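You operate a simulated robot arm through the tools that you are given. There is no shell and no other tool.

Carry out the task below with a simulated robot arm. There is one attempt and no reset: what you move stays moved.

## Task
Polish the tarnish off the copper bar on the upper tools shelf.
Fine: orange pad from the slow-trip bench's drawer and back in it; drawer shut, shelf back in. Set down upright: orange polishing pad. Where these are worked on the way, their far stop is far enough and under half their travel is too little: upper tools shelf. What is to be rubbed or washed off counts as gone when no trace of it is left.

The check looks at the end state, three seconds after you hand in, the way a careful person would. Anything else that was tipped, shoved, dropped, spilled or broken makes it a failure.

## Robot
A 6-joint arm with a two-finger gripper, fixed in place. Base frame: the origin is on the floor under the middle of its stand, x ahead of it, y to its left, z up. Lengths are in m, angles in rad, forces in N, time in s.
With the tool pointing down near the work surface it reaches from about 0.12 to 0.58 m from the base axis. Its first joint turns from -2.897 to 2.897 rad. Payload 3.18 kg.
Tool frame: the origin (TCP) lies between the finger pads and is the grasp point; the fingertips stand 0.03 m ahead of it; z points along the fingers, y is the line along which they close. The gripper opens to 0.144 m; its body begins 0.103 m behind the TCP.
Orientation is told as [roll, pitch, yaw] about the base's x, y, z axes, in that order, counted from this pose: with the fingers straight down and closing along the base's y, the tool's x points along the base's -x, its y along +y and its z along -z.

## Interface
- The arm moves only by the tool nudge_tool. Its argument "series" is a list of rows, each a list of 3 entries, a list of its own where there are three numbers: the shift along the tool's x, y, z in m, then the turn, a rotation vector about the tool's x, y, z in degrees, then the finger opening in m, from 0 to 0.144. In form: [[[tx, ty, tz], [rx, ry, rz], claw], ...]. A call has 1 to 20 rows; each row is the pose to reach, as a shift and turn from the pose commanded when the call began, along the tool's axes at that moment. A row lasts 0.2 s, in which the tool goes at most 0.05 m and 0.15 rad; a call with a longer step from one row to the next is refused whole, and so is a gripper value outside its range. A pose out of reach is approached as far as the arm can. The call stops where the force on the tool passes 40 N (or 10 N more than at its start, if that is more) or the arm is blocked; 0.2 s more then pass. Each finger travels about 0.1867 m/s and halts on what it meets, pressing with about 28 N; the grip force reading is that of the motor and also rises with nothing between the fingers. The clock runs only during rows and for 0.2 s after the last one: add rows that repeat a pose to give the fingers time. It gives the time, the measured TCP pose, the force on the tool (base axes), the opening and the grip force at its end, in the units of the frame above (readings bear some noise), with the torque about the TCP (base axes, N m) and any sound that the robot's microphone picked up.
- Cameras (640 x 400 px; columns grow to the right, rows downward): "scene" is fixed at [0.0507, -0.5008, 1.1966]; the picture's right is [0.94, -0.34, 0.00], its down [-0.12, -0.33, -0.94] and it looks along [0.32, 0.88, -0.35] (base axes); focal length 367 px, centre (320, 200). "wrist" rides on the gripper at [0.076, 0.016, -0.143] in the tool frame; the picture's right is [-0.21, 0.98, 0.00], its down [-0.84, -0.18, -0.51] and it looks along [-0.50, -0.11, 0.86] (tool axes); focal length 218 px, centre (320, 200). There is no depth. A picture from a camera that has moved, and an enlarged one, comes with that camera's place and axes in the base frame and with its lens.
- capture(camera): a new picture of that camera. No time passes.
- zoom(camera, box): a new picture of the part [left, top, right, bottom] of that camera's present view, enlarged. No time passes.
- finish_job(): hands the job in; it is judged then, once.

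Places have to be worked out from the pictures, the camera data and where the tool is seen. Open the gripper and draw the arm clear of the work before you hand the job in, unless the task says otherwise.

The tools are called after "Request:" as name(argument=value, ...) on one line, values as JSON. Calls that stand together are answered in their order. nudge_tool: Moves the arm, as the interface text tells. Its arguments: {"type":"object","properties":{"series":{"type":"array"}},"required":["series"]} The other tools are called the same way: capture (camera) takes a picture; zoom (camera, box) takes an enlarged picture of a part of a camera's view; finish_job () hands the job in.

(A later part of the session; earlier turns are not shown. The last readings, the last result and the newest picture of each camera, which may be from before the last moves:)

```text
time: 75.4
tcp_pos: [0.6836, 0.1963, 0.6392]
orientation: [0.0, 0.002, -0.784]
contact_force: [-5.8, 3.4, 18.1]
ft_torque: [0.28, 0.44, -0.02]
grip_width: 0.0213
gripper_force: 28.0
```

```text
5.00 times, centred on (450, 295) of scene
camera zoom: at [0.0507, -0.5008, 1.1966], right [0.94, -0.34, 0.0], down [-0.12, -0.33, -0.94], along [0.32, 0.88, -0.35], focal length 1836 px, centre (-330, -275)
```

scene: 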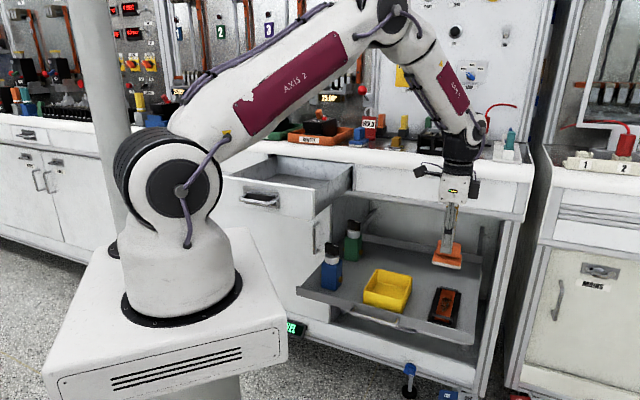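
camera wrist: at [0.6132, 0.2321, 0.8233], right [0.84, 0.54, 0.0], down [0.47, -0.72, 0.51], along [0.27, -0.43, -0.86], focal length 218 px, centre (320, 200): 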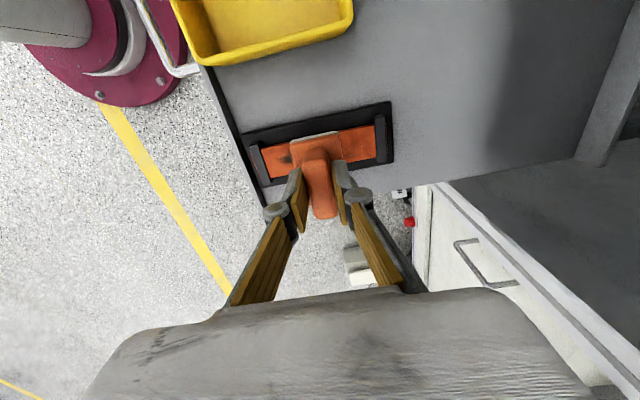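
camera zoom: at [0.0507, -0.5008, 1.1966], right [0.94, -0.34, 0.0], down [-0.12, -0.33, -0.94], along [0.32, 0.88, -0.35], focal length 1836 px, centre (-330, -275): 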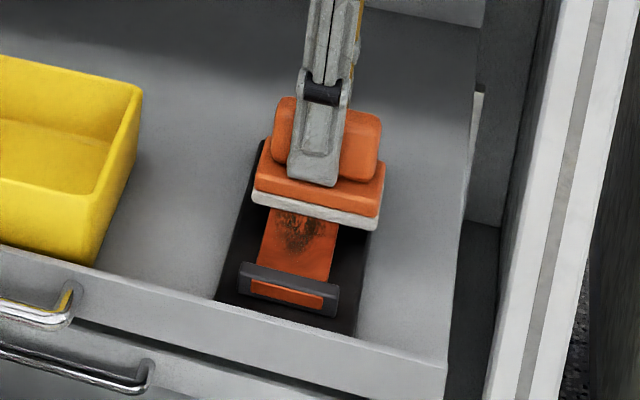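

Contact at 18 N. Now I rub across the strip in the e direction at this spot.

Request:
nudge_tool(series=[[[0.008, 0, 0], [0, 0, 0], 0.0], [[0.015, 0, 0], [0, 0, 0], 0.0], [[0.006, 0, 0.001], [0, 0, 0], 0.0], [[-0.006, 0, 0.001], [0, 0, 0], 0.0], [[-0.015, 0, 0.001], [0, 0, 0], 0.0], [[-0.006, 0, 0.001], [0, 0, 0], 0.0], [[0.006, 0, 0.001], [0, 0, 0], 0.0], [[0.015, 0, 0.001], [0, 0, 0], 0.0], [[0.006, 0, 0.001], [0, 0, 0], 0.0], [[-0.006, 0, 0.001], [0, 0, 0], 0.0], [[-0.015, 0, 0.001], [0, 0, 0], 0.0], [[-0.006, 0, 0.001], [0, 0, 0], 0.0], [[0, 0, 0.001], [0, 0, 0], 0.0]])

Request:
zoom(camera="wrist", box=[220, 80, 420, 205])

Request:
zoom(camera="scene", box=[400, 255, 500, 335])

```text
time: 76.3
tcp_pos: [0.6765, 0.2056, 0.6384]
orientation: [-0.002, 0.01, -0.786]
contact_force: [-3.7, 1.2, 7.1]
ft_torque: [-0.03, -0.08, -0.03]
grip_width: 0.021
gripper_force: 28.3
stopped in row 4: the force on the tool passed its limit at 48 N (the readings are from after the stop); the commanded pose is now the measured one
```

```text
3.20 times, centred on (320, 142) of wrist
camera zoom: at [0.6361, 0.2688, 0.7812], right [0.84, 0.54, 0.0], down [0.47, -0.73, 0.5], along [0.27, -0.42, -0.87], focal length 698 px, centre (320, 384)
```

zoom: 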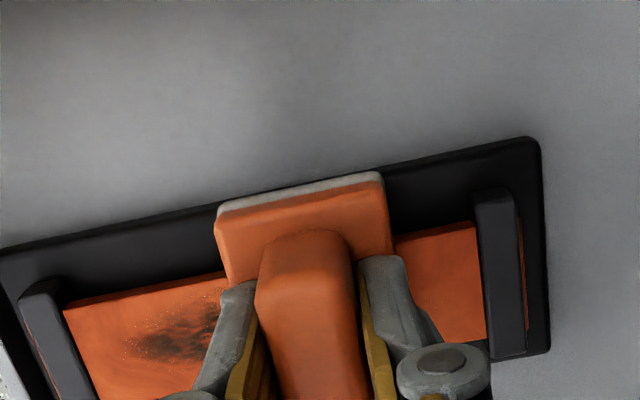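

```text
5.00 times, centred on (450, 295) of scene
camera zoom: at [0.0507, -0.5008, 1.1966], right [0.94, -0.34, 0.0], down [-0.12, -0.33, -0.94], along [0.32, 0.88, -0.35], focal length 1836 px, centre (-330, -275)
```

zoom: 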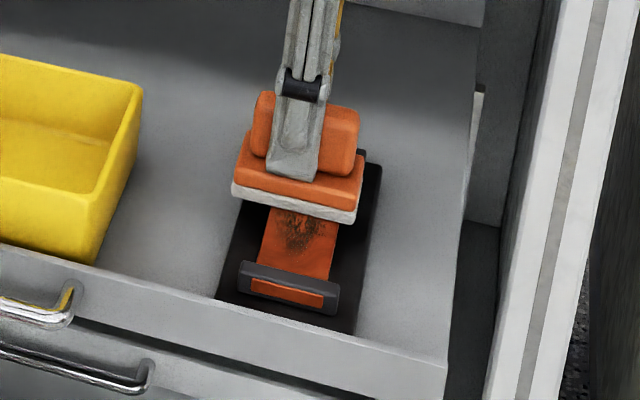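

A transient tripped the force stop; current force is 7 N. I continue across-strip rubbing with smaller, smoother steps and no extra press.

Request:
nudge_tool(series=[[[-0.006, 0, 0], [0, 0, 0], 0.0], [[-0.012, 0, 0], [0, 0, 0], 0.0], [[-0.018, 0, 0], [0, 0, 0], 0.0], [[-0.024, 0, 0], [0, 0, 0], 0.0], [[-0.018, 0, 0], [0, 0, 0], 0.0], [[-0.012, 0, 0], [0, 0, 0], 0.0], [[-0.006, 0, 0], [0, 0, 0], 0.0], [[0, 0, 0], [0, 0, 0], 0.0], [[-0.006, 0, 0], [0, 0, 0], 0.0], [[-0.012, 0, 0], [0, 0, 0], 0.0], [[-0.018, 0, 0], [0, 0, 0], 0.0], [[-0.024, 0, 0], [0, 0, 0], 0.0], [[-0.018, 0, 0], [0, 0, 0], 0.0], [[-0.012, 0, 0], [0, 0, 0], 0.0]])

Request:
zoom(camera="wrist", box=[220, 80, 420, 205])

Request:
zoom(camera="scene", box=[400, 255, 500, 335])

```text
time: 79.3
tcp_pos: [0.6857, 0.193, 0.6373]
orientation: [0.003, 0.004, -0.784]
contact_force: [6.5, -10.4, 13.9]
ft_torque: [-0.43, -0.05, 0.15]
grip_width: 0.0214
gripper_force: 27.6
out of reach, approached as far as the arm can: row 3, 4, 5, 11, 12, 13
```

```text
3.20 times, centred on (320, 142) of wrist
camera zoom: at [0.6434, 0.2569, 0.7807], right [0.84, 0.54, 0.0], down [0.47, -0.73, 0.5], along [0.28, -0.42, -0.86], focal length 698 px, centre (320, 384)
```

zoom: 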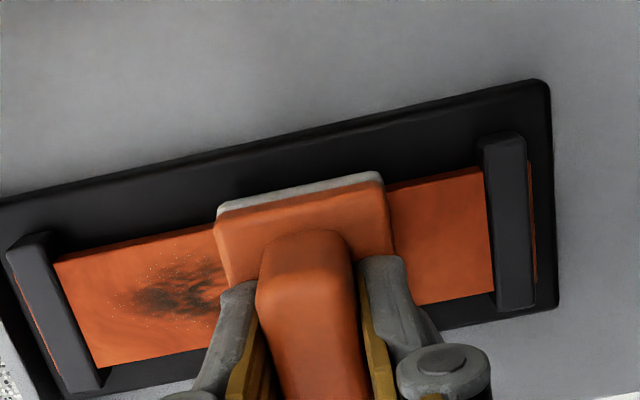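

```text
5.00 times, centred on (450, 295) of scene
camera zoom: at [0.0507, -0.5008, 1.1966], right [0.94, -0.34, 0.0], down [-0.12, -0.33, -0.94], along [0.32, 0.88, -0.35], focal length 1836 px, centre (-330, -275)
```

zoom: 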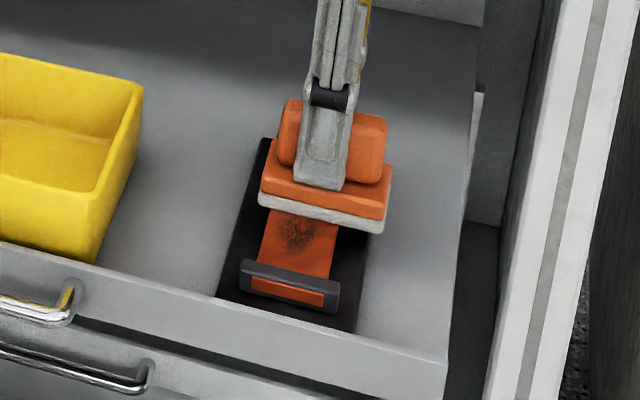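

Reach gets tight at this radius because the shelf slid in. With the pad in contact I drag toward me (−n) so the shelf returns to its stop and the pad slides over the tarnish.

Request:
nudge_tool(series=[[[0, -0.008, 0], [0, 0, 0], 0.0], [[0, -0.016, 0], [0, 0, 0], 0.0], [[0, -0.024, 0], [0, 0, 0], 0.0], [[0, -0.032, 0], [0, 0, 0], 0.0], [[0, -0.04, 0], [0, 0, 0], 0.0], [[0, -0.048, 0], [0, 0, 0], 0.0], [[0, -0.055, 0], [0, 0, 0], 0.0]])

Request:
zoom(camera="wrist", box=[220, 80, 420, 205])

Request:
zoom(camera="scene", box=[400, 255, 500, 335])

```text
time: 80.9
tcp_pos: [0.6478, 0.1559, 0.6376]
orientation: [-0.002, 0.009, -0.784]
contact_force: [8.9, 6.8, 14.7]
ft_torque: [0.13, -0.41, 0.12]
grip_width: 0.0215
gripper_force: 27.8
```

```text
3.20 times, centred on (320, 142) of wrist
camera zoom: at [0.606, 0.2207, 0.781], right [0.84, 0.54, 0.0], down [0.47, -0.73, 0.5], along [0.27, -0.42, -0.87], focal length 698 px, centre (320, 384)
```

zoom: 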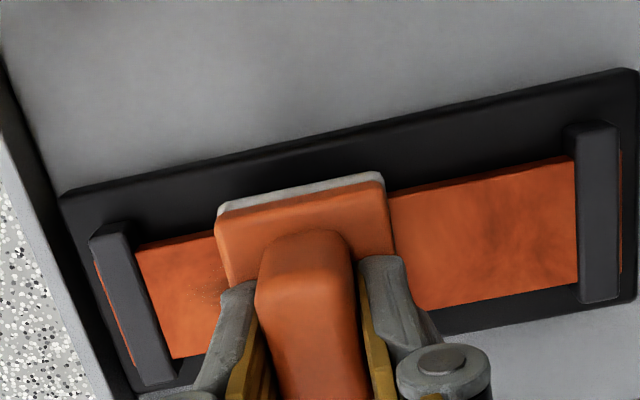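

```text
5.00 times, centred on (450, 295) of scene
camera zoom: at [0.0507, -0.5008, 1.1966], right [0.94, -0.34, 0.0], down [-0.12, -0.33, -0.94], along [0.32, 0.88, -0.35], focal length 1836 px, centre (-330, -275)
```

zoom: 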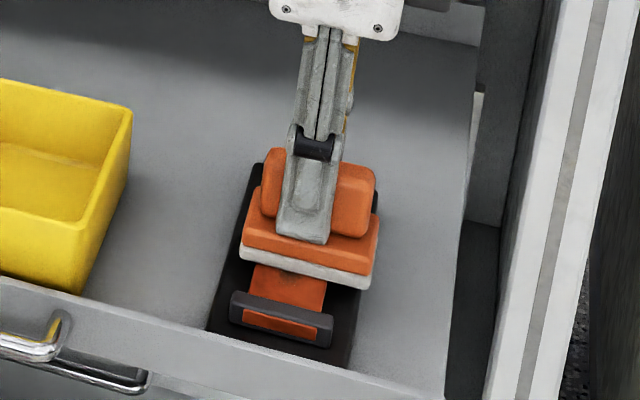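

Very effective: the area behind the pad now looks clean. I rub across here and then drag a bit further toward the near clamp.

Request:
nudge_tool(series=[[[0.007, 0, 0], [0, 0, 0], 0.0], [[0.014, 0, 0], [0, 0, 0], 0.0], [[0.018, 0, 0], [0, 0, 0], 0.0], [[0.011, 0, 0], [0, 0, 0], 0.0], [[0.004, 0, 0], [0, 0, 0], 0.0], [[-0.003, 0, 0], [0, 0, 0], 0.0], [[-0.006, 0, 0], [0, 0, 0], 0.0], [[0.001, 0, 0], [0, 0, 0], 0.0], [[0.007, -0.005, 0], [0, 0, 0], 0.0], [[0.007, -0.012, 0], [0, 0, 0], 0.0], [[0.013, -0.014, 0], [0, 0, 0], 0.0], [[0.006, -0.014, 0], [0, 0, 0], 0.0], [[-0.001, -0.014, 0], [0, 0, 0], 0.0], [[0.006, -0.014, 0], [0, 0, 0], 0.0]])

Request:
zoom(camera="wrist", box=[220, 80, 420, 205])

Request:
zoom(camera="scene", box=[400, 255, 500, 335])

```text
time: 82.0
tcp_pos: [0.6365, 0.1683, 0.6367]
orientation: [-0.008, 0.02, -0.783]
contact_force: [-5.1, 1.9, 10.1]
ft_torque: [-0.07, -0.1, -0.06]
grip_width: 0.0212
gripper_force: 27.6
stopped in row 5: the force on the tool passed its limit at 47 N (the readings are from after the stop); the commanded pose is now the measured one
```

```text
3.20 times, centred on (320, 142) of wrist
camera zoom: at [0.5961, 0.2319, 0.7819], right [0.84, 0.55, -0.01], down [0.48, -0.73, 0.49], along [0.26, -0.42, -0.87], focal length 698 px, centre (320, 384)
```

zoom: 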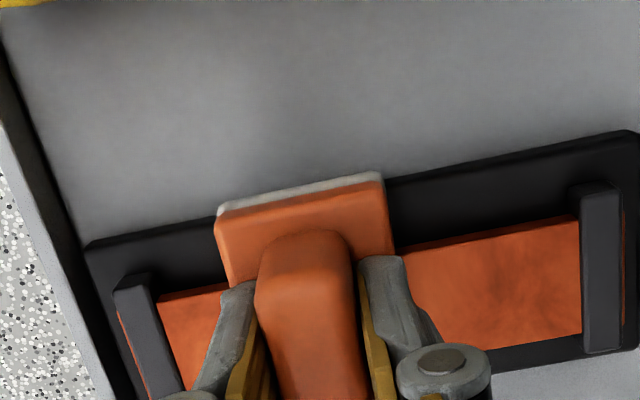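

```text
5.00 times, centred on (450, 295) of scene
camera zoom: at [0.0507, -0.5008, 1.1966], right [0.94, -0.34, 0.0], down [-0.12, -0.33, -0.94], along [0.32, 0.88, -0.35], focal length 1836 px, centre (-330, -275)
```

zoom: 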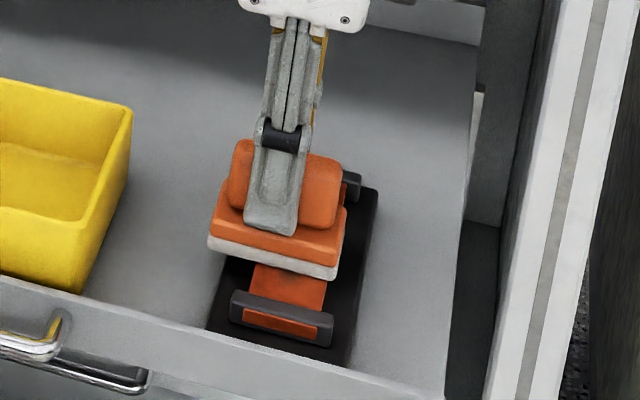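

Another reversal spike stopped the motion, but the strip visible so far looks clean. I lift the pad to inspect the whole strip.

Request:
nudge_tool(series=[[[0, 0, -0.01], [0, 0, 0], 0.0], [[0, 0, -0.03], [0, 0, 0], 0.0], [[0.03, -0.02, -0.06], [0, 0, 0], 0.0], [[0.06, -0.02, -0.08], [0, 0, 0], 0.0], [[0.09, -0.02, -0.1], [0, 0, 0], 0.0]])

Request:
capture(camera="wrist")

Request:
zoom(camera="scene", box=[410, 275, 490, 335])

```text
time: 83.2
tcp_pos: [0.5605, 0.2158, 0.7398]
orientation: [-0.009, 0.02, -0.785]
contact_force: [0.2, -0.1, -1.0]
ft_torque: [0.01, 0.01, 0.03]
grip_width: 0.0213
gripper_force: 28.0
```

```text
taken
camera wrist: at [0.5203, 0.2796, 0.8835], right [0.84, 0.54, -0.01], down [0.48, -0.73, 0.49], along [0.26, -0.42, -0.87], focal length 218 px, centre (320, 200)
```

wrist: 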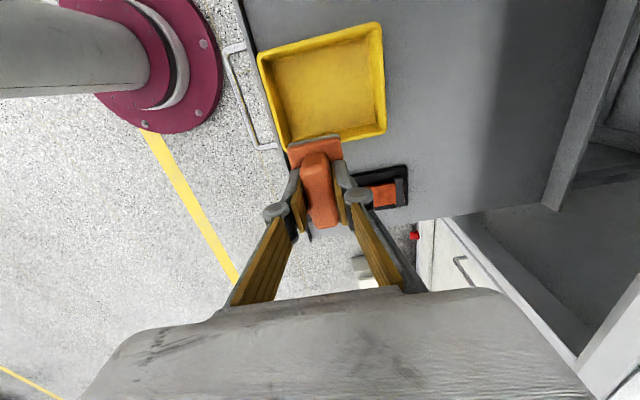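

```text
6.67 times, centred on (450, 305) of scene
camera zoom: at [0.0507, -0.5008, 1.1966], right [0.94, -0.34, 0.0], down [-0.12, -0.33, -0.94], along [0.32, 0.88, -0.35], focal length 2448 px, centre (-547, -500)
```

zoom: 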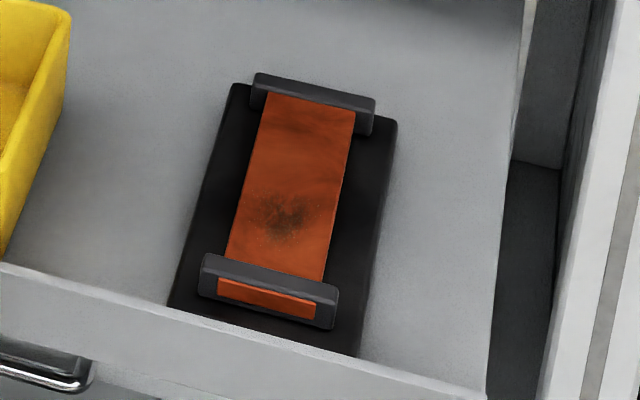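

Most of it is gone; a dark spot remains near n ≈ 0.557 (shelf is at its stop). I go back over the strip, level the tool, and will make pressing strokes toward me over that spot.

Request:
nudge_tool(series=[[[-0.035, 0.012, 0], [0, -0.3, 0], 0.0], [[-0.07, 0.025, 0.008], [-0.2, -0.6, 0], 0.0], [[-0.0973, 0.0361, 0.03], [-0.3, -0.9, 0], 0.0], [[-0.0973, 0.0361, 0.06], [-0.5, -1.15, 0], 0.0], [[-0.0973, 0.0361, 0.085], [-0.5, -1.15, 0], 0.0], [[-0.0973, 0.0361, 0.098], [-0.5, -1.15, 0], 0.0], [[-0.0973, 0.0361, 0.101], [-0.5, -1.15, 0], 0.0]])

Request:
zoom(camera="wrist", box=[220, 80, 420, 205])

```text
time: 84.8
tcp_pos: [0.6542, 0.1744, 0.6377]
orientation: [0.002, -0.002, -0.784]
contact_force: [-6.5, 0.6, 19.2]
ft_torque: [0.17, 0.54, 0.05]
grip_width: 0.021
gripper_force: 28.0
```

```text
3.20 times, centred on (320, 142) of wrist
camera zoom: at [0.6104, 0.2388, 0.7803], right [0.84, 0.55, 0.0], down [0.47, -0.72, 0.51], along [0.28, -0.43, -0.86], focal length 698 px, centre (320, 384)
```

zoom: 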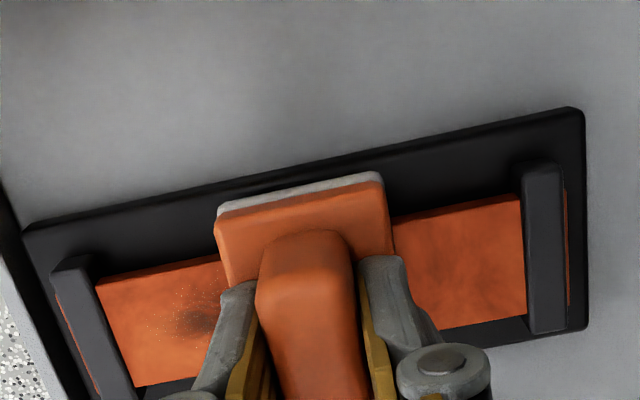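

In contact at 19 N with the spot just in front of the pad. I stroke 3 cm toward me, then wiggle gently at the end.

Request:
nudge_tool(series=[[[0, -0.006, 0], [0, 0, 0], 0.0], [[0, -0.012, 0], [0, 0, 0], 0.0], [[0, -0.018, 0], [0, 0, 0], 0.0], [[0, -0.024, 0], [0, 0, 0], 0.0], [[0, -0.03, 0], [0, 0, 0], 0.0]])

Request:
zoom(camera="wrist", box=[220, 80, 420, 205])

```text
time: 86.0
tcp_pos: [0.633, 0.1519, 0.6378]
orientation: [0.004, -0.006, -0.784]
contact_force: [13.3, 11.7, 23.5]
ft_torque: [0.64, -0.17, -0.24]
grip_width: 0.0214
gripper_force: 27.7
```

```text
3.20 times, centred on (320, 142) of wrist
camera zoom: at [0.5901, 0.2179, 0.7801], right [0.84, 0.55, 0.01], down [0.47, -0.72, 0.51], along [0.28, -0.42, -0.86], focal length 698 px, centre (320, 384)
```

zoom: 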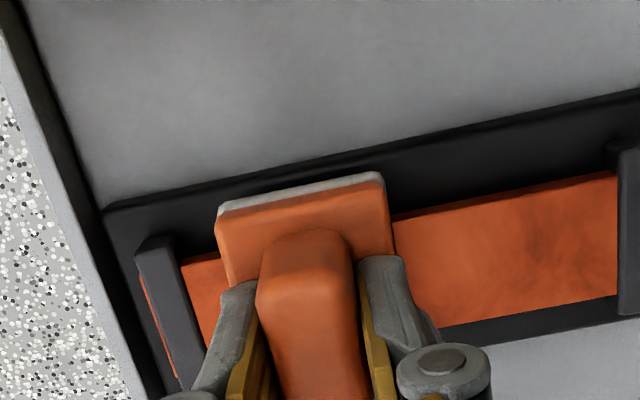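

That stroke worked. I lift, go back to the far end, and do another full-length stroke toward me.

Request:
nudge_tool(series=[[[0, 0, -0.008], [0, 0, 0], 0.0], [[0, 0.03, -0.008], [0, 0, 0], 0.0], [[0, 0.057, -0.008], [0, 0, 0], 0.0], [[0, 0.057, -0.002], [0, 0, 0], 0.0], [[0, 0.057, 0], [0, 0, 0], 0.0], [[0, 0.049, 0], [0, 0, 0], 0.0], [[0, 0.041, 0], [0, 0, 0], 0.0], [[0, 0.033, 0], [0, 0, 0], 0.0], [[0, 0.025, 0], [0, 0, 0], 0.0], [[0, 0.017, 0], [0, 0, 0], 0.0], [[0, 0.009, 0], [0, 0, 0], 0.0], [[0, 0.001, 0], [0, 0, 0], 0.0]])

Request:
zoom(camera="wrist", box=[220, 80, 420, 205])

```text
time: 88.6
tcp_pos: [0.6326, 0.1536, 0.6375]
orientation: [0.005, -0.004, -0.783]
contact_force: [12.5, 12.6, 23.3]
ft_torque: [0.58, -0.14, -0.23]
grip_width: 0.0211
gripper_force: 27.7
```

```text
3.20 times, centred on (320, 142) of wrist
camera zoom: at [0.5908, 0.2185, 0.7801], right [0.84, 0.55, 0.01], down [0.47, -0.72, 0.51], along [0.28, -0.42, -0.86], focal length 698 px, centre (320, 384)
```

zoom: 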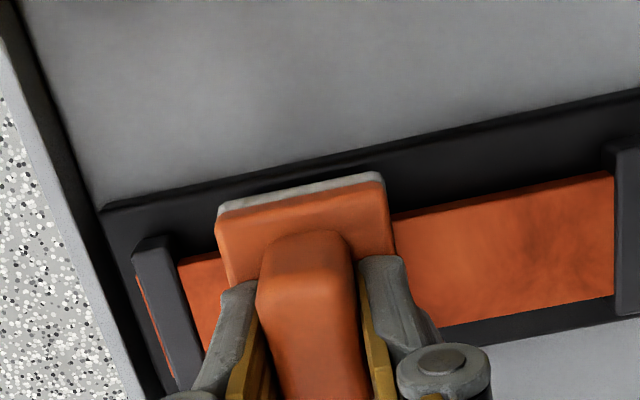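

Another clean full stroke. I lift the pad aside to inspect the whole strip again.

Request:
nudge_tool(series=[[[0, 0, -0.01], [0, 0, 0], 0.0], [[0, 0, -0.04], [0, 0, 0], 0.0], [[0.02, 0, -0.08], [0, 0, 0], 0.0], [[0.055, 0.01, -0.1], [0, 0, 0], 0.0], [[0.09, 0.02, -0.12], [0, 0, 0], 0.0], [[0.12, 0.02, -0.12], [0, 0, 0], 0.0]])

Request:
zoom(camera="scene", box=[425, 285, 473, 325])

Request:
capture(camera="wrist")

```text
time: 90.0
tcp_pos: [0.5608, 0.2524, 0.7553]
orientation: [0.001, -0.002, -0.785]
contact_force: [-0.2, 0.7, -0.9]
ft_torque: [-0.02, 0.01, -0.03]
grip_width: 0.0215
gripper_force: 28.1
```

```text
10.00 times, centred on (449, 305) of scene
camera zoom: at [0.0507, -0.5008, 1.1966], right [0.94, -0.34, 0.0], down [-0.12, -0.33, -0.94], along [0.32, 0.88, -0.35], focal length 3671 px, centre (-970, -850)
```

zoom: 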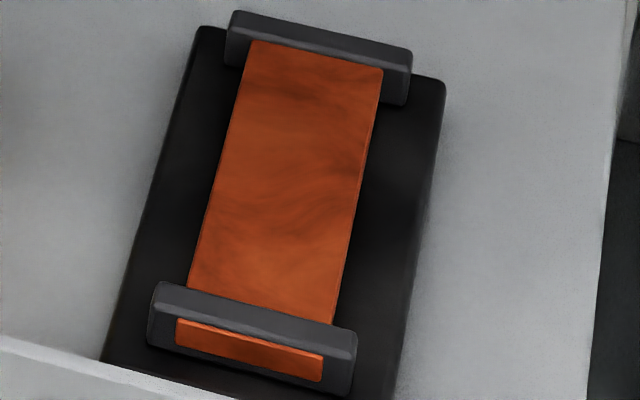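

```text
taken
camera wrist: at [0.5183, 0.3171, 0.8981], right [0.84, 0.54, 0.0], down [0.47, -0.72, 0.51], along [0.28, -0.43, -0.86], focal length 218 px, centre (320, 200)
```

wrist: 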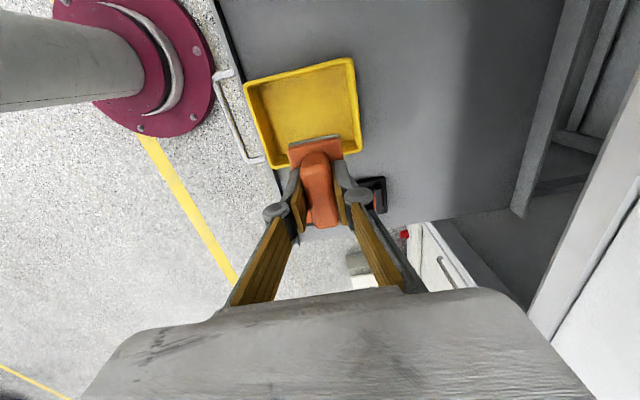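

The strip looks uniformly copper now. I take a closer look with the wrist camera from the front side to be sure no trace is left.

Request:
nudge_tool(series=[[[-0.036, -0.019, -0.006], [0, 0, 0], 0.0], [[-0.071, -0.038, -0.012], [0, 0, 0], 0.0], [[-0.107, -0.057, -0.012], [0, 0, 0], 0.0], [[-0.1418, -0.0751, 0.0], [0, 0, 0], 0.0], [[-0.1418, -0.0751, 0.02], [0, 0, 0], 0.0]])

Request:
capture(camera="wrist")

Request:
zoom(camera="wrist", box=[310, 60, 490, 180])

```text
time: 91.2
tcp_pos: [0.6089, 0.0981, 0.7347]
orientation: [0.002, -0.001, -0.783]
contact_force: [0.0, 0.1, -0.4]
ft_torque: [-0.03, -0.01, 0.0]
grip_width: 0.0211
gripper_force: 28.2
```

```text
taken
camera wrist: at [0.5664, 0.164, 0.8782], right [0.84, 0.55, 0.0], down [0.47, -0.72, 0.51], along [0.28, -0.43, -0.86], focal length 218 px, centre (320, 200)
```

wrist: 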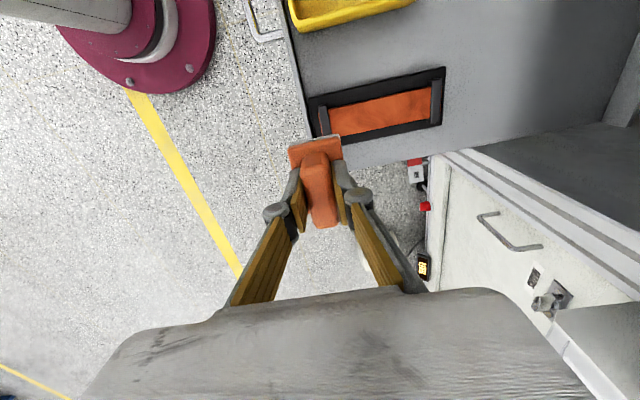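

```text
3.33 times, centred on (400, 120) of wrist
camera zoom: at [0.5664, 0.164, 0.8782], right [0.84, 0.55, 0.0], down [0.47, -0.72, 0.51], along [0.28, -0.43, -0.86], focal length 728 px, centre (53, 467)
```

zoom: 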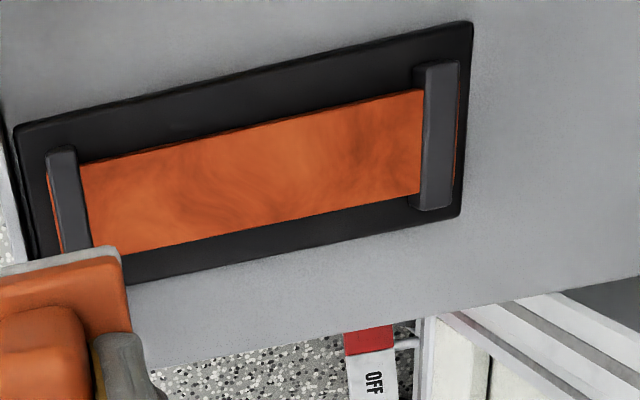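

It looks clean end to end. For certainty I make two more light strokes, offset slightly to either side so the edges are covered too.

Request:
nudge_tool(series=[[[0.01, 0.04, 0], [0, 0, 0], 0.0], [[0.02, 0.08, 0.02], [0, 0, 0], 0.0], [[0.0282, 0.1121, 0.05], [0, 0, 0], 0.0], [[0.0282, 0.1121, 0.085], [0, 0, 0], 0.0], [[0.0282, 0.1121, 0.0955], [0, 0, 0], 0.0], [[0.0282, 0.1121, 0.097], [0, 0, 0], 0.0], [[0.0282, 0.103, 0.097], [0, 0, 0], 0.0], [[0.0282, 0.095, 0.097], [0, 0, 0], 0.0], [[0.0282, 0.087, 0.097], [0, 0, 0], 0.0], [[0.0282, 0.079, 0.097], [0, 0, 0], 0.0], [[0.0282, 0.071, 0.097], [0, 0, 0], 0.0], [[0.0282, 0.063, 0.097], [0, 0, 0], 0.0], [[0.0282, 0.055, 0.097], [0, 0, 0], 0.0]])

Request:
zoom(camera="wrist", box=[220, 80, 420, 205])

```text
time: 94.0
tcp_pos: [0.6259, 0.1567, 0.6393]
orientation: [-0.001, -0.001, -0.784]
contact_force: [0.1, 0.0, -0.7]
ft_torque: [0.02, 0.01, -0.02]
grip_width: 0.0212
gripper_force: 27.8
```

```text
3.20 times, centred on (320, 142) of wrist
camera zoom: at [0.5846, 0.2222, 0.7816], right [0.84, 0.54, 0.0], down [0.47, -0.72, 0.51], along [0.28, -0.43, -0.86], focal length 698 px, centre (320, 384)
```

zoom: 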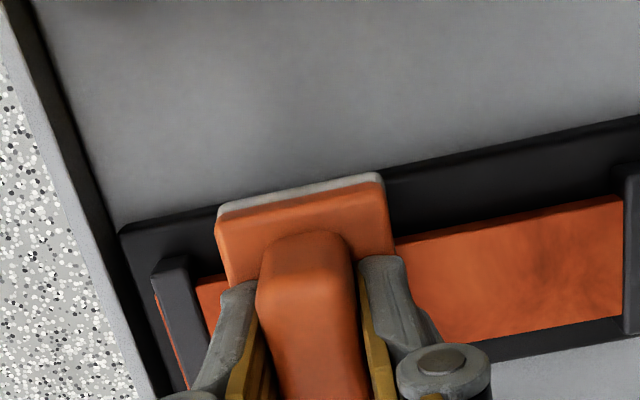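

That pass barely touched (0 N). I repeat with 2.5 mm more depth, offset to the other side.

Request:
nudge_tool(series=[[[-0.008, 0.02, -0.006], [0, 0, 0], 0.0], [[-0.016, 0.045, -0.006], [0, 0, 0], 0.0], [[-0.016, 0.057, -0.006], [0, 0, 0], 0.0], [[-0.016, 0.057, 0.0], [0, 0, 0], 0.0], [[-0.016, 0.057, 0.0025], [0, 0, 0], 0.0], [[-0.016, 0.049, 0.0025], [0, 0, 0], 0.0], [[-0.016, 0.041, 0.0025], [0, 0, 0], 0.0], [[-0.016, 0.033, 0.0025], [0, 0, 0], 0.0], [[-0.016, 0.025, 0.0025], [0, 0, 0], 0.0], [[-0.016, 0.017, 0.0025], [0, 0, 0], 0.0], [[-0.016, 0.009, 0.0025], [0, 0, 0], 0.0], [[-0.016, 0.002, 0.0025], [0, 0, 0], 0.0]])

```text
time: 96.6
tcp_pos: [0.6418, 0.15, 0.6393]
orientation: [0.006, -0.005, -0.784]
contact_force: [11.8, 11.3, 21.7]
ft_torque: [0.64, -0.11, -0.31]
grip_width: 0.0213
gripper_force: 28.4
```

Good pressing stroke (22 N). One more on the other side.

Request:
nudge_tool(series=[[[0.0, 0.0, -0.008], [0, 0, 0], 0.0], [[0.008, 0.028, -0.008], [0, 0, 0], 0.0], [[0.014, 0.057, -0.008], [0, 0, 0], 0.0], [[0.014, 0.057, -0.001], [0, 0, 0], 0.0], [[0.014, 0.057, 0.0005], [0, 0, 0], 0.0], [[0.014, 0.049, 0.0005], [0, 0, 0], 0.0], [[0.014, 0.041, 0.0005], [0, 0, 0], 0.0], [[0.014, 0.033, 0.0005], [0, 0, 0], 0.0], [[0.014, 0.025, 0.0005], [0, 0, 0], 0.0], [[0.014, 0.017, 0.0005], [0, 0, 0], 0.0], [[0.014, 0.009, 0.0005], [0, 0, 0], 0.0], [[0.014, 0.001, 0.0005], [0, 0, 0], 0.0]])

```text
time: 99.2
tcp_pos: [0.6336, 0.1599, 0.6358]
orientation: [0.006, -0.006, -0.784]
contact_force: [13.1, 14.4, 24.8]
ft_torque: [0.39, -0.32, -0.04]
grip_width: 0.0214
gripper_force: 27.5
```

Well pressed (25 N). I lift off and inspect the strip once more.

Request:
nudge_tool(series=[[[0, 0, -0.01], [0, 0, 0], 0.0], [[0, 0, -0.04], [0, 0, 0], 0.0], [[0.02, 0, -0.08], [0, 0, 0], 0.0], [[0.055, 0.0, -0.11], [0, 0, 0], 0.0], [[0.09, 0.0, -0.14], [0, 0, 0], 0.0], [[0.12, 0.0, -0.16], [0, 0, 0], 0.0]])

Request:
zoom(camera="scene", box=[425, 285, 473, 325])

Request:
capture(camera="scene")

Request:
capture(camera="wrist")

```text
time: 100.6
tcp_pos: [0.5439, 0.2436, 0.7952]
orientation: [0.0, -0.003, -0.785]
contact_force: [0.5, 0.1, -0.6]
ft_torque: [0.01, 0.01, -0.02]
grip_width: 0.021
gripper_force: 28.1
```

```text
10.00 times, centred on (449, 305) of scene
camera zoom: at [0.0507, -0.5008, 1.1966], right [0.94, -0.34, 0.0], down [-0.12, -0.33, -0.94], along [0.32, 0.88, -0.35], focal length 3671 px, centre (-970, -850)
```

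zoom: 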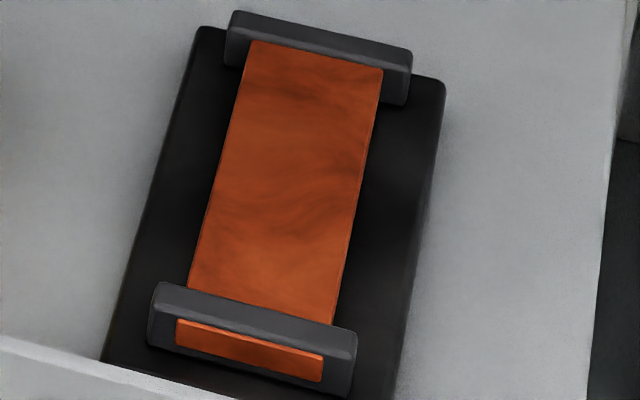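

```text
taken
```

scene: 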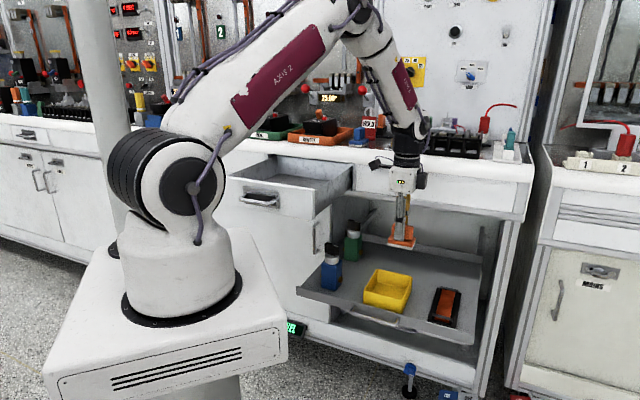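

```text
taken
camera wrist: at [0.5017, 0.3085, 0.9378], right [0.84, 0.54, 0.0], down [0.47, -0.72, 0.51], along [0.28, -0.43, -0.86], focal length 218 px, centre (320, 200)
```

wrist: 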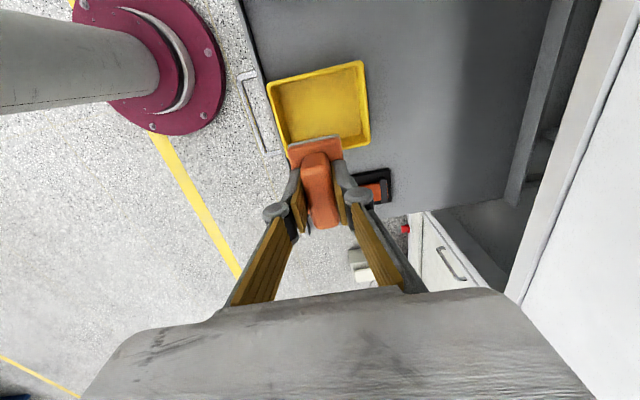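

The strip shows only plain copper grain now. I carry the pad back to above the drawer along the reverse path.

Request:
nudge_tool(series=[[[0.0037, -0.0062, -0.0424], [0, 0, 0], 0.0], [[0.0073, -0.0124, -0.0848], [0, 0, 0], 0.0], [[0.0285, -0.0242, -0.1081], [0, 0, 0], 0.0], [[0.0497, -0.0359, -0.1315], [0, 0, 0], 0.0], [[0.0709, -0.0477, -0.1548], [0, 0, 0], 0.0], [[0.1063, -0.0548, -0.1648], [0, 0, 0], 0.0], [[0.1416, -0.0619, -0.1748], [0, 0, 0], 0.0], [[0.184, -0.0619, -0.1748], [0, 0, 0], 0.0], [[0.2265, -0.0619, -0.1748], [0, 0, 0], 0.0], [[0.2689, -0.0619, -0.1748], [0, 0, 0], 0.0], [[0.3113, -0.0619, -0.1748], [0, 0, 0], 0.0]])

Request:
capture(camera="wrist")

Request:
capture(camera="scene")

```text
time: 103.0
tcp_pos: [0.281, 0.4199, 0.9709]
orientation: [0.001, -0.001, -0.784]
contact_force: [0.2, 0.1, -0.2]
ft_torque: [0.0, 0.01, 0.01]
grip_width: 0.021
gripper_force: 27.9
```

```text
taken
camera wrist: at [0.2386, 0.4846, 1.1131], right [0.84, 0.54, 0.0], down [0.47, -0.72, 0.51], along [0.28, -0.43, -0.86], focal length 218 px, centre (320, 200)
```

wrist: 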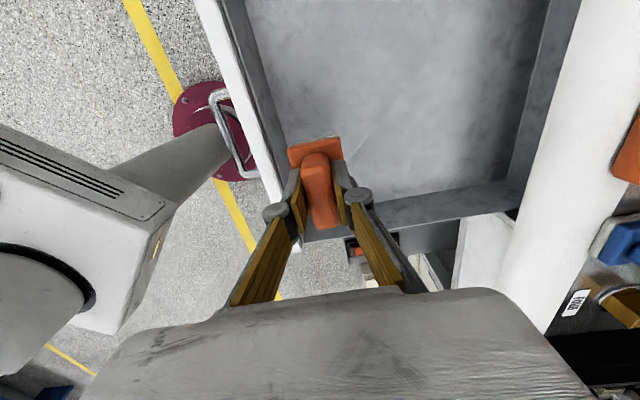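

```text
taken
```

scene: 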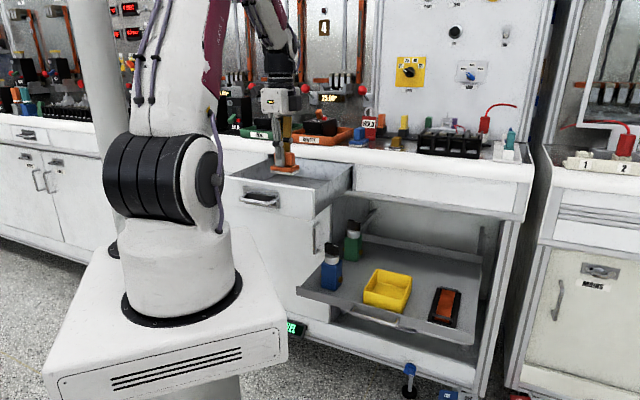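

Pad is back over the drawer. I retrace the lift-out path down into the drawer to just above its floor.

Request:
nudge_tool(series=[[[0.0282, 0, 0.005], [0, 0, 0], 0.0], [[0.0456, 0.0031, 0.018], [0, 0, 0], 0.0], [[0.0636, 0.007, 0.031], [0, 0, 0], 0.0], [[0.0856, 0.0191, 0.044], [0, 0, 0], 0.0], [[0.1056, 0.0311, 0.054], [0, 0, 0], 0.0], [[0.1056, 0.0311, 0.066], [0, 0, 0], 0.0], [[0.1056, 0.0311, 0.073], [0, 0, 0], 0.0]])

Request:
zoom(camera="wrist", box=[220, 60, 420, 205])

Request:
zoom(camera="scene", box=[220, 110, 350, 211])

```text
time: 104.6
tcp_pos: [0.2287, 0.5148, 0.8959]
orientation: [0.0, -0.001, -0.784]
contact_force: [-0.1, 0.3, -0.9]
ft_torque: [0.0, 0.01, 0.03]
grip_width: 0.0215
gripper_force: 28.4
```

```text
2.76 times, centred on (320, 132) of wrist
camera zoom: at [0.186, 0.5801, 1.0385], right [0.84, 0.55, 0.0], down [0.47, -0.72, 0.51], along [0.28, -0.43, -0.86], focal length 602 px, centre (320, 386)
```

zoom: 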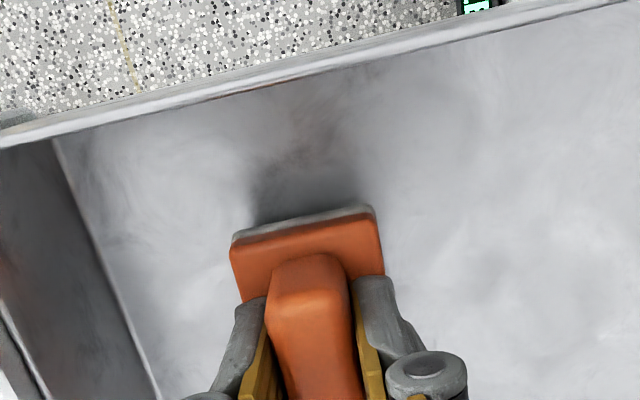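

```text
3.96 times, centred on (285, 160) of scene
camera zoom: at [0.0507, -0.5008, 1.1966], right [0.94, -0.34, 0.0], down [-0.12, -0.33, -0.94], along [0.32, 0.88, -0.35], focal length 1454 px, centre (459, 356)
```

zoom: 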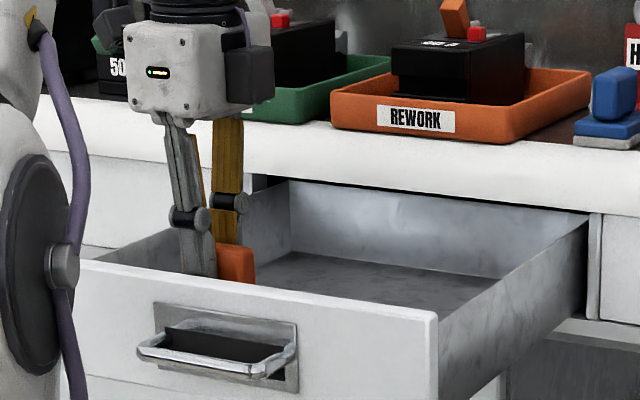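

I check whether the pad is still level in the grip before setting it down.

Request:
zoom(camera="scene", box=[245, 150, 305, 190])

Request:
zoom(camera="wrist", box=[270, 110, 370, 220])

```text
10.00 times, centred on (275, 170) of scene
camera zoom: at [0.0507, -0.5008, 1.1966], right [0.94, -0.34, 0.0], down [-0.12, -0.33, -0.94], along [0.32, 0.88, -0.35], focal length 3671 px, centre (770, 500)
```

zoom: 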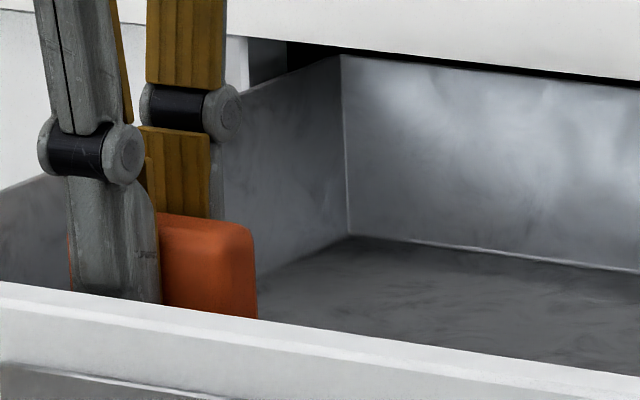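

```text
3.64 times, centred on (320, 165) of wrist
camera zoom: at [0.186, 0.5801, 1.0385], right [0.84, 0.55, 0.0], down [0.47, -0.72, 0.51], along [0.28, -0.43, -0.86], focal length 794 px, centre (320, 327)
```

zoom: 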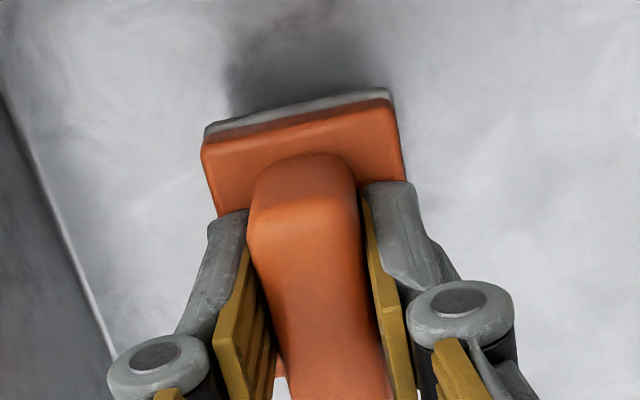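

The pad is level but had slid up ~1.4 cm in the grip while pressing (tips now on its base plate), so the floor is still ~1.5 cm below. I lower gently until it touches.

Request:
nudge_tool(series=[[[0, 0, 0.006], [0, 0, 0], 0.0], [[0, 0, 0.01], [0, 0, 0], 0.0], [[0, 0, 0.013], [0, 0, 0], 0.0], [[0, 0, 0.013], [0, 0, 0], 0.0]])

Request:
zoom(camera="scene", box=[245, 150, 305, 190])

```text
time: 105.6
tcp_pos: [0.2304, 0.515, 0.8838]
orientation: [-0.001, -0.002, -0.784]
contact_force: [-0.1, 0.0, -0.2]
ft_torque: [0.01, 0.03, 0.02]
grip_width: 0.0214
gripper_force: 27.9
```

```text
10.00 times, centred on (275, 170) of scene
camera zoom: at [0.0507, -0.5008, 1.1966], right [0.94, -0.34, 0.0], down [-0.12, -0.33, -0.94], along [0.32, 0.88, -0.35], focal length 3671 px, centre (770, 500)
```

zoom: 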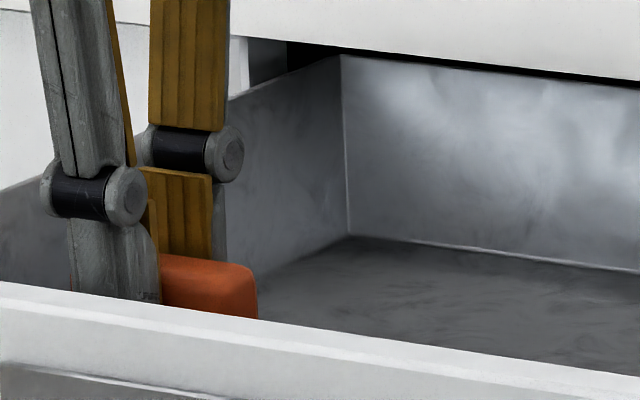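

Still no contact; I continue down in small steps.

Request:
nudge_tool(series=[[[0, 0, 0.002], [0, 0, 0], 0.0], [[0, 0, 0.004], [0, 0, 0], 0.0], [[0, 0, 0.005], [0, 0, 0], 0.0]])

```text
time: 106.4
tcp_pos: [0.2293, 0.5153, 0.8796]
orientation: [0.003, -0.003, -0.783]
contact_force: [1.1, -2.6, 11.5]
ft_torque: [0.0, 0.23, 0.05]
grip_width: 0.0214
gripper_force: 28.5
```

The pad is on the drawer floor (11.5 N). I ease off a millimetre and open the fingers, then lift straight up.

Request:
nudge_tool(series=[[[0, 0, -0.0015], [0, 0, 0], 0.0], [[0, 0, -0.0015], [0, 0, 0], 0.03], [[0, 0, -0.0015], [0, 0, 0], 0.042], [[0, 0, -0.0015], [0, 0, 0], 0.042], [[0, 0, -0.01], [0, 0, 0], 0.042], [[0, 0, -0.03], [0, 0, 0], 0.042], [[0, 0, -0.05], [0, 0, 0], 0.042]])

Request:
capture(camera="wrist")

Request:
zoom(camera="scene", box=[225, 130, 325, 192])

```text
time: 108.0
tcp_pos: [0.2285, 0.5159, 0.9289]
orientation: [0.0, -0.001, -0.784]
contact_force: [-0.4, 0.4, 0.1]
ft_torque: [0.0, -0.02, -0.04]
grip_width: 0.0418
gripper_force: 0.1
```

```text
taken
camera wrist: at [0.1852, 0.5806, 1.0712], right [0.84, 0.55, 0.0], down [0.47, -0.72, 0.51], along [0.28, -0.43, -0.86], focal length 218 px, centre (320, 200)
```

wrist: 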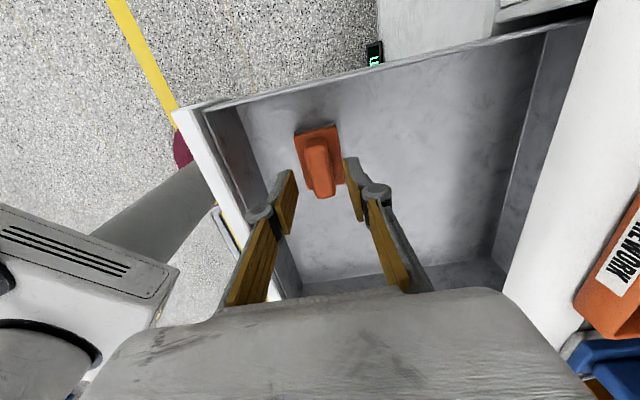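

```text
6.40 times, centred on (275, 161) of scene
camera zoom: at [0.0507, -0.5008, 1.1966], right [0.94, -0.34, 0.0], down [-0.12, -0.33, -0.94], along [0.32, 0.88, -0.35], focal length 2350 px, centre (608, 450)
```

zoom: 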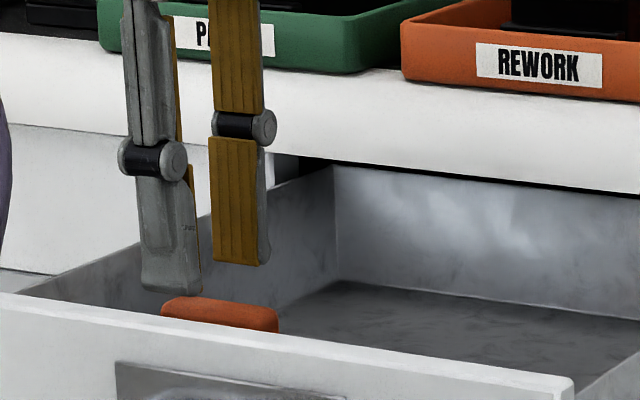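

The pad is back in the drawer, upright. I lift the hand out over the front panel to look down at the drawer handle.

Request:
nudge_tool(series=[[[-0.024, -0.0157, -0.0156], [-1.3, 0, 0], 0.042], [[-0.0477, -0.0314, -0.0311], [-2.6, 0, 0], 0.042], [[-0.0548, -0.0526, -0.0461], [-4, 0, 0], 0.036], [[-0.0618, -0.0738, -0.0611], [-5.3, 0, 0], 0.03], [[-0.0654, -0.1021, -0.0761], [-6.6, 0, 0], 0.03], [[-0.0689, -0.1304, -0.0911], [-8, 0, 0], 0.03]])

Request:
capture(camera="wrist")

Request:
capture(camera="scene")

```text
time: 109.4
tcp_pos: [0.1854, 0.3748, 1.0211]
orientation: [0.141, -0.001, -0.784]
contact_force: [0.1, 0.1, -0.3]
ft_torque: [-0.04, -0.02, -0.06]
grip_width: 0.0297
gripper_force: 0.2
```

```text
taken
camera wrist: at [0.1288, 0.4261, 1.1637], right [0.83, 0.54, 0.14], down [0.42, -0.77, 0.48], along [0.36, -0.34, -0.87], focal length 218 px, centre (320, 200)
```

wrist: 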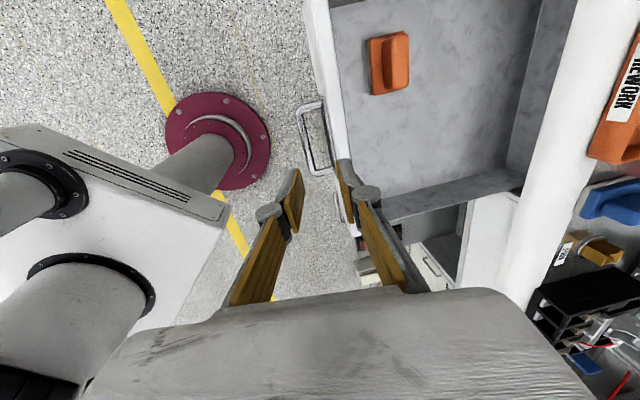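

```text
taken
```

scene: 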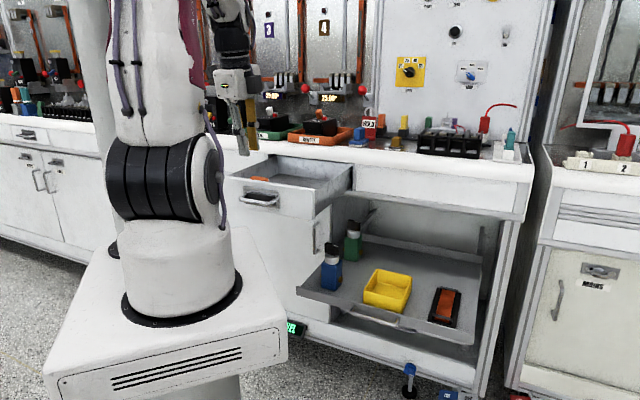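

I zoom in on the drawer handle to align with it.

Request:
zoom(camera="wrist", box=[240, 70, 400, 200])

```text
3.08 times, centred on (320, 135) of wrist
camera zoom: at [0.1288, 0.4261, 1.1637], right [0.83, 0.54, 0.14], down [0.42, -0.77, 0.48], along [0.36, -0.34, -0.87], focal length 672 px, centre (320, 400)
```

zoom: 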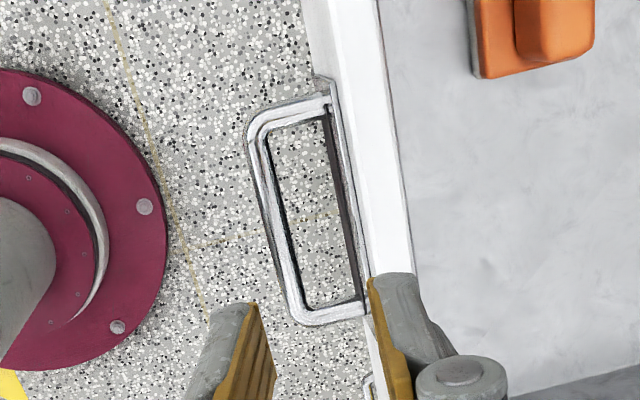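

The bar is at tool offset x +3 mm, y −19 mm, z +145 mm. I shift onto it and lower so the bar lies between the fingers, then grip.

Request:
nudge_tool(series=[[[0.0026, -0.0195, 0.01], [0, 0, 0], 0.032], [[0.0026, -0.0195, 0.05], [0, 0, 0], 0.032], [[0.0026, -0.0195, 0.085], [0, 0, 0], 0.032], [[0.0026, -0.0195, 0.11], [0, 0, 0], 0.032], [[0.0026, -0.0195, 0.11], [0, 0, 0], 0.032]])

Request:
zoom(camera="wrist", box=[240, 70, 400, 200])

```text
time: 110.6
tcp_pos: [0.1813, 0.3735, 0.9082]
orientation: [0.141, -0.003, -0.785]
contact_force: [0.6, -0.1, 0.9]
ft_torque: [-0.02, -0.01, -0.03]
grip_width: 0.0322
gripper_force: 0.0
```

```text
3.08 times, centred on (320, 135) of wrist
camera zoom: at [0.1241, 0.425, 1.0519], right [0.83, 0.54, 0.14], down [0.42, -0.77, 0.48], along [0.36, -0.34, -0.87], focal length 672 px, centre (320, 400)
```

zoom: 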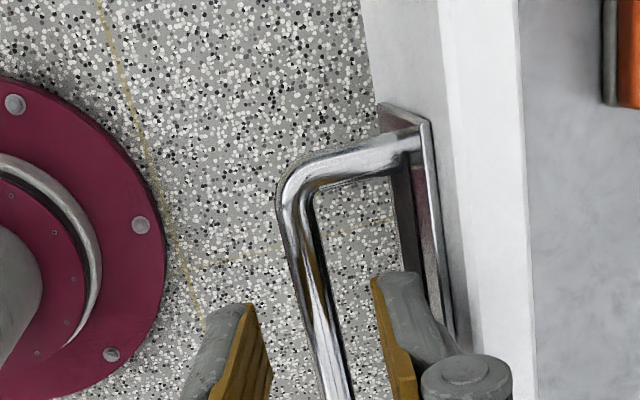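

The bar is centred between the fingers. I go down the last 2 cm and close.

Request:
nudge_tool(series=[[[0, 0, 0.012], [0, 0, 0], 0.032], [[0, 0, 0.022], [0, 0, 0], 0.032], [[0, 0, 0.022], [0, 0, 0], 0.01], [[0, 0, 0.022], [0, 0, 0], 0.0], [[0, 0, 0.022], [0, 0, 0], 0.0]])

```text
time: 111.8
tcp_pos: [0.183, 0.3761, 0.8858]
orientation: [0.139, -0.003, -0.784]
contact_force: [0.6, 0.7, -3.3]
ft_torque: [0.29, 0.21, 0.0]
grip_width: 0.0105
gripper_force: 40.6
```

Gripped with almost no preload. I push the drawer back in, first 13 cm, gradually tilting the tool outward as the reach grows.

Request:
nudge_tool(series=[[[0, 0.0129, 0.0018], [0, 0, 0], 0.0], [[0, 0.0258, 0.0036], [0, 0, 0], 0.0], [[0, 0.0386, 0.0054], [-0.3, 0, 0], 0.0], [[0, 0.0515, 0.0072], [-1.5, 0, 0], 0.0], [[0, 0.0644, 0.009], [-2.8, 0, 0], 0.0], [[0, 0.077, 0.0109], [-4, 0, 0], 0.0], [[0, 0.0897, 0.0128], [-5.6, 0, 0], 0.0], [[0, 0.1024, 0.0147], [-7.2, 0, 0], 0.0], [[0, 0.115, 0.0166], [-8.7, 0, 0], 0.0], [[0, 0.1276, 0.0185], [-10.2, 0, 0], 0.0]])

Request:
capture(camera="wrist")

```text
time: 114.0
tcp_pos: [0.2749, 0.4675, 0.8852]
orientation: [0.319, -0.001, -0.783]
contact_force: [2.6, -4.3, -4.9]
ft_torque: [0.06, 0.16, -0.01]
grip_width: 0.0102
gripper_force: 40.9
```

```text
taken
camera wrist: at [0.1997, 0.5005, 1.0265], right [0.8, 0.51, 0.31], down [0.36, -0.83, 0.43], along [0.47, -0.23, -0.85], focal length 218 px, centre (320, 200)
```

wrist: 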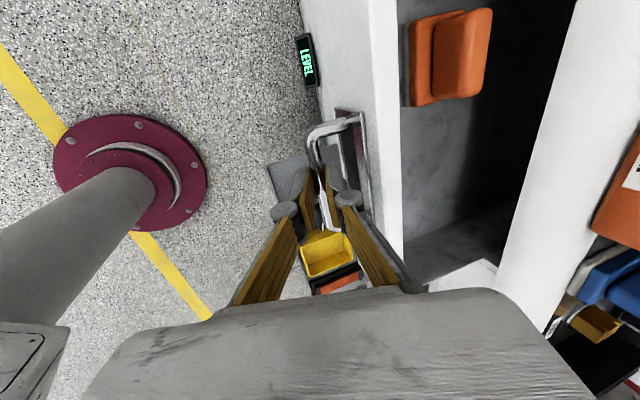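

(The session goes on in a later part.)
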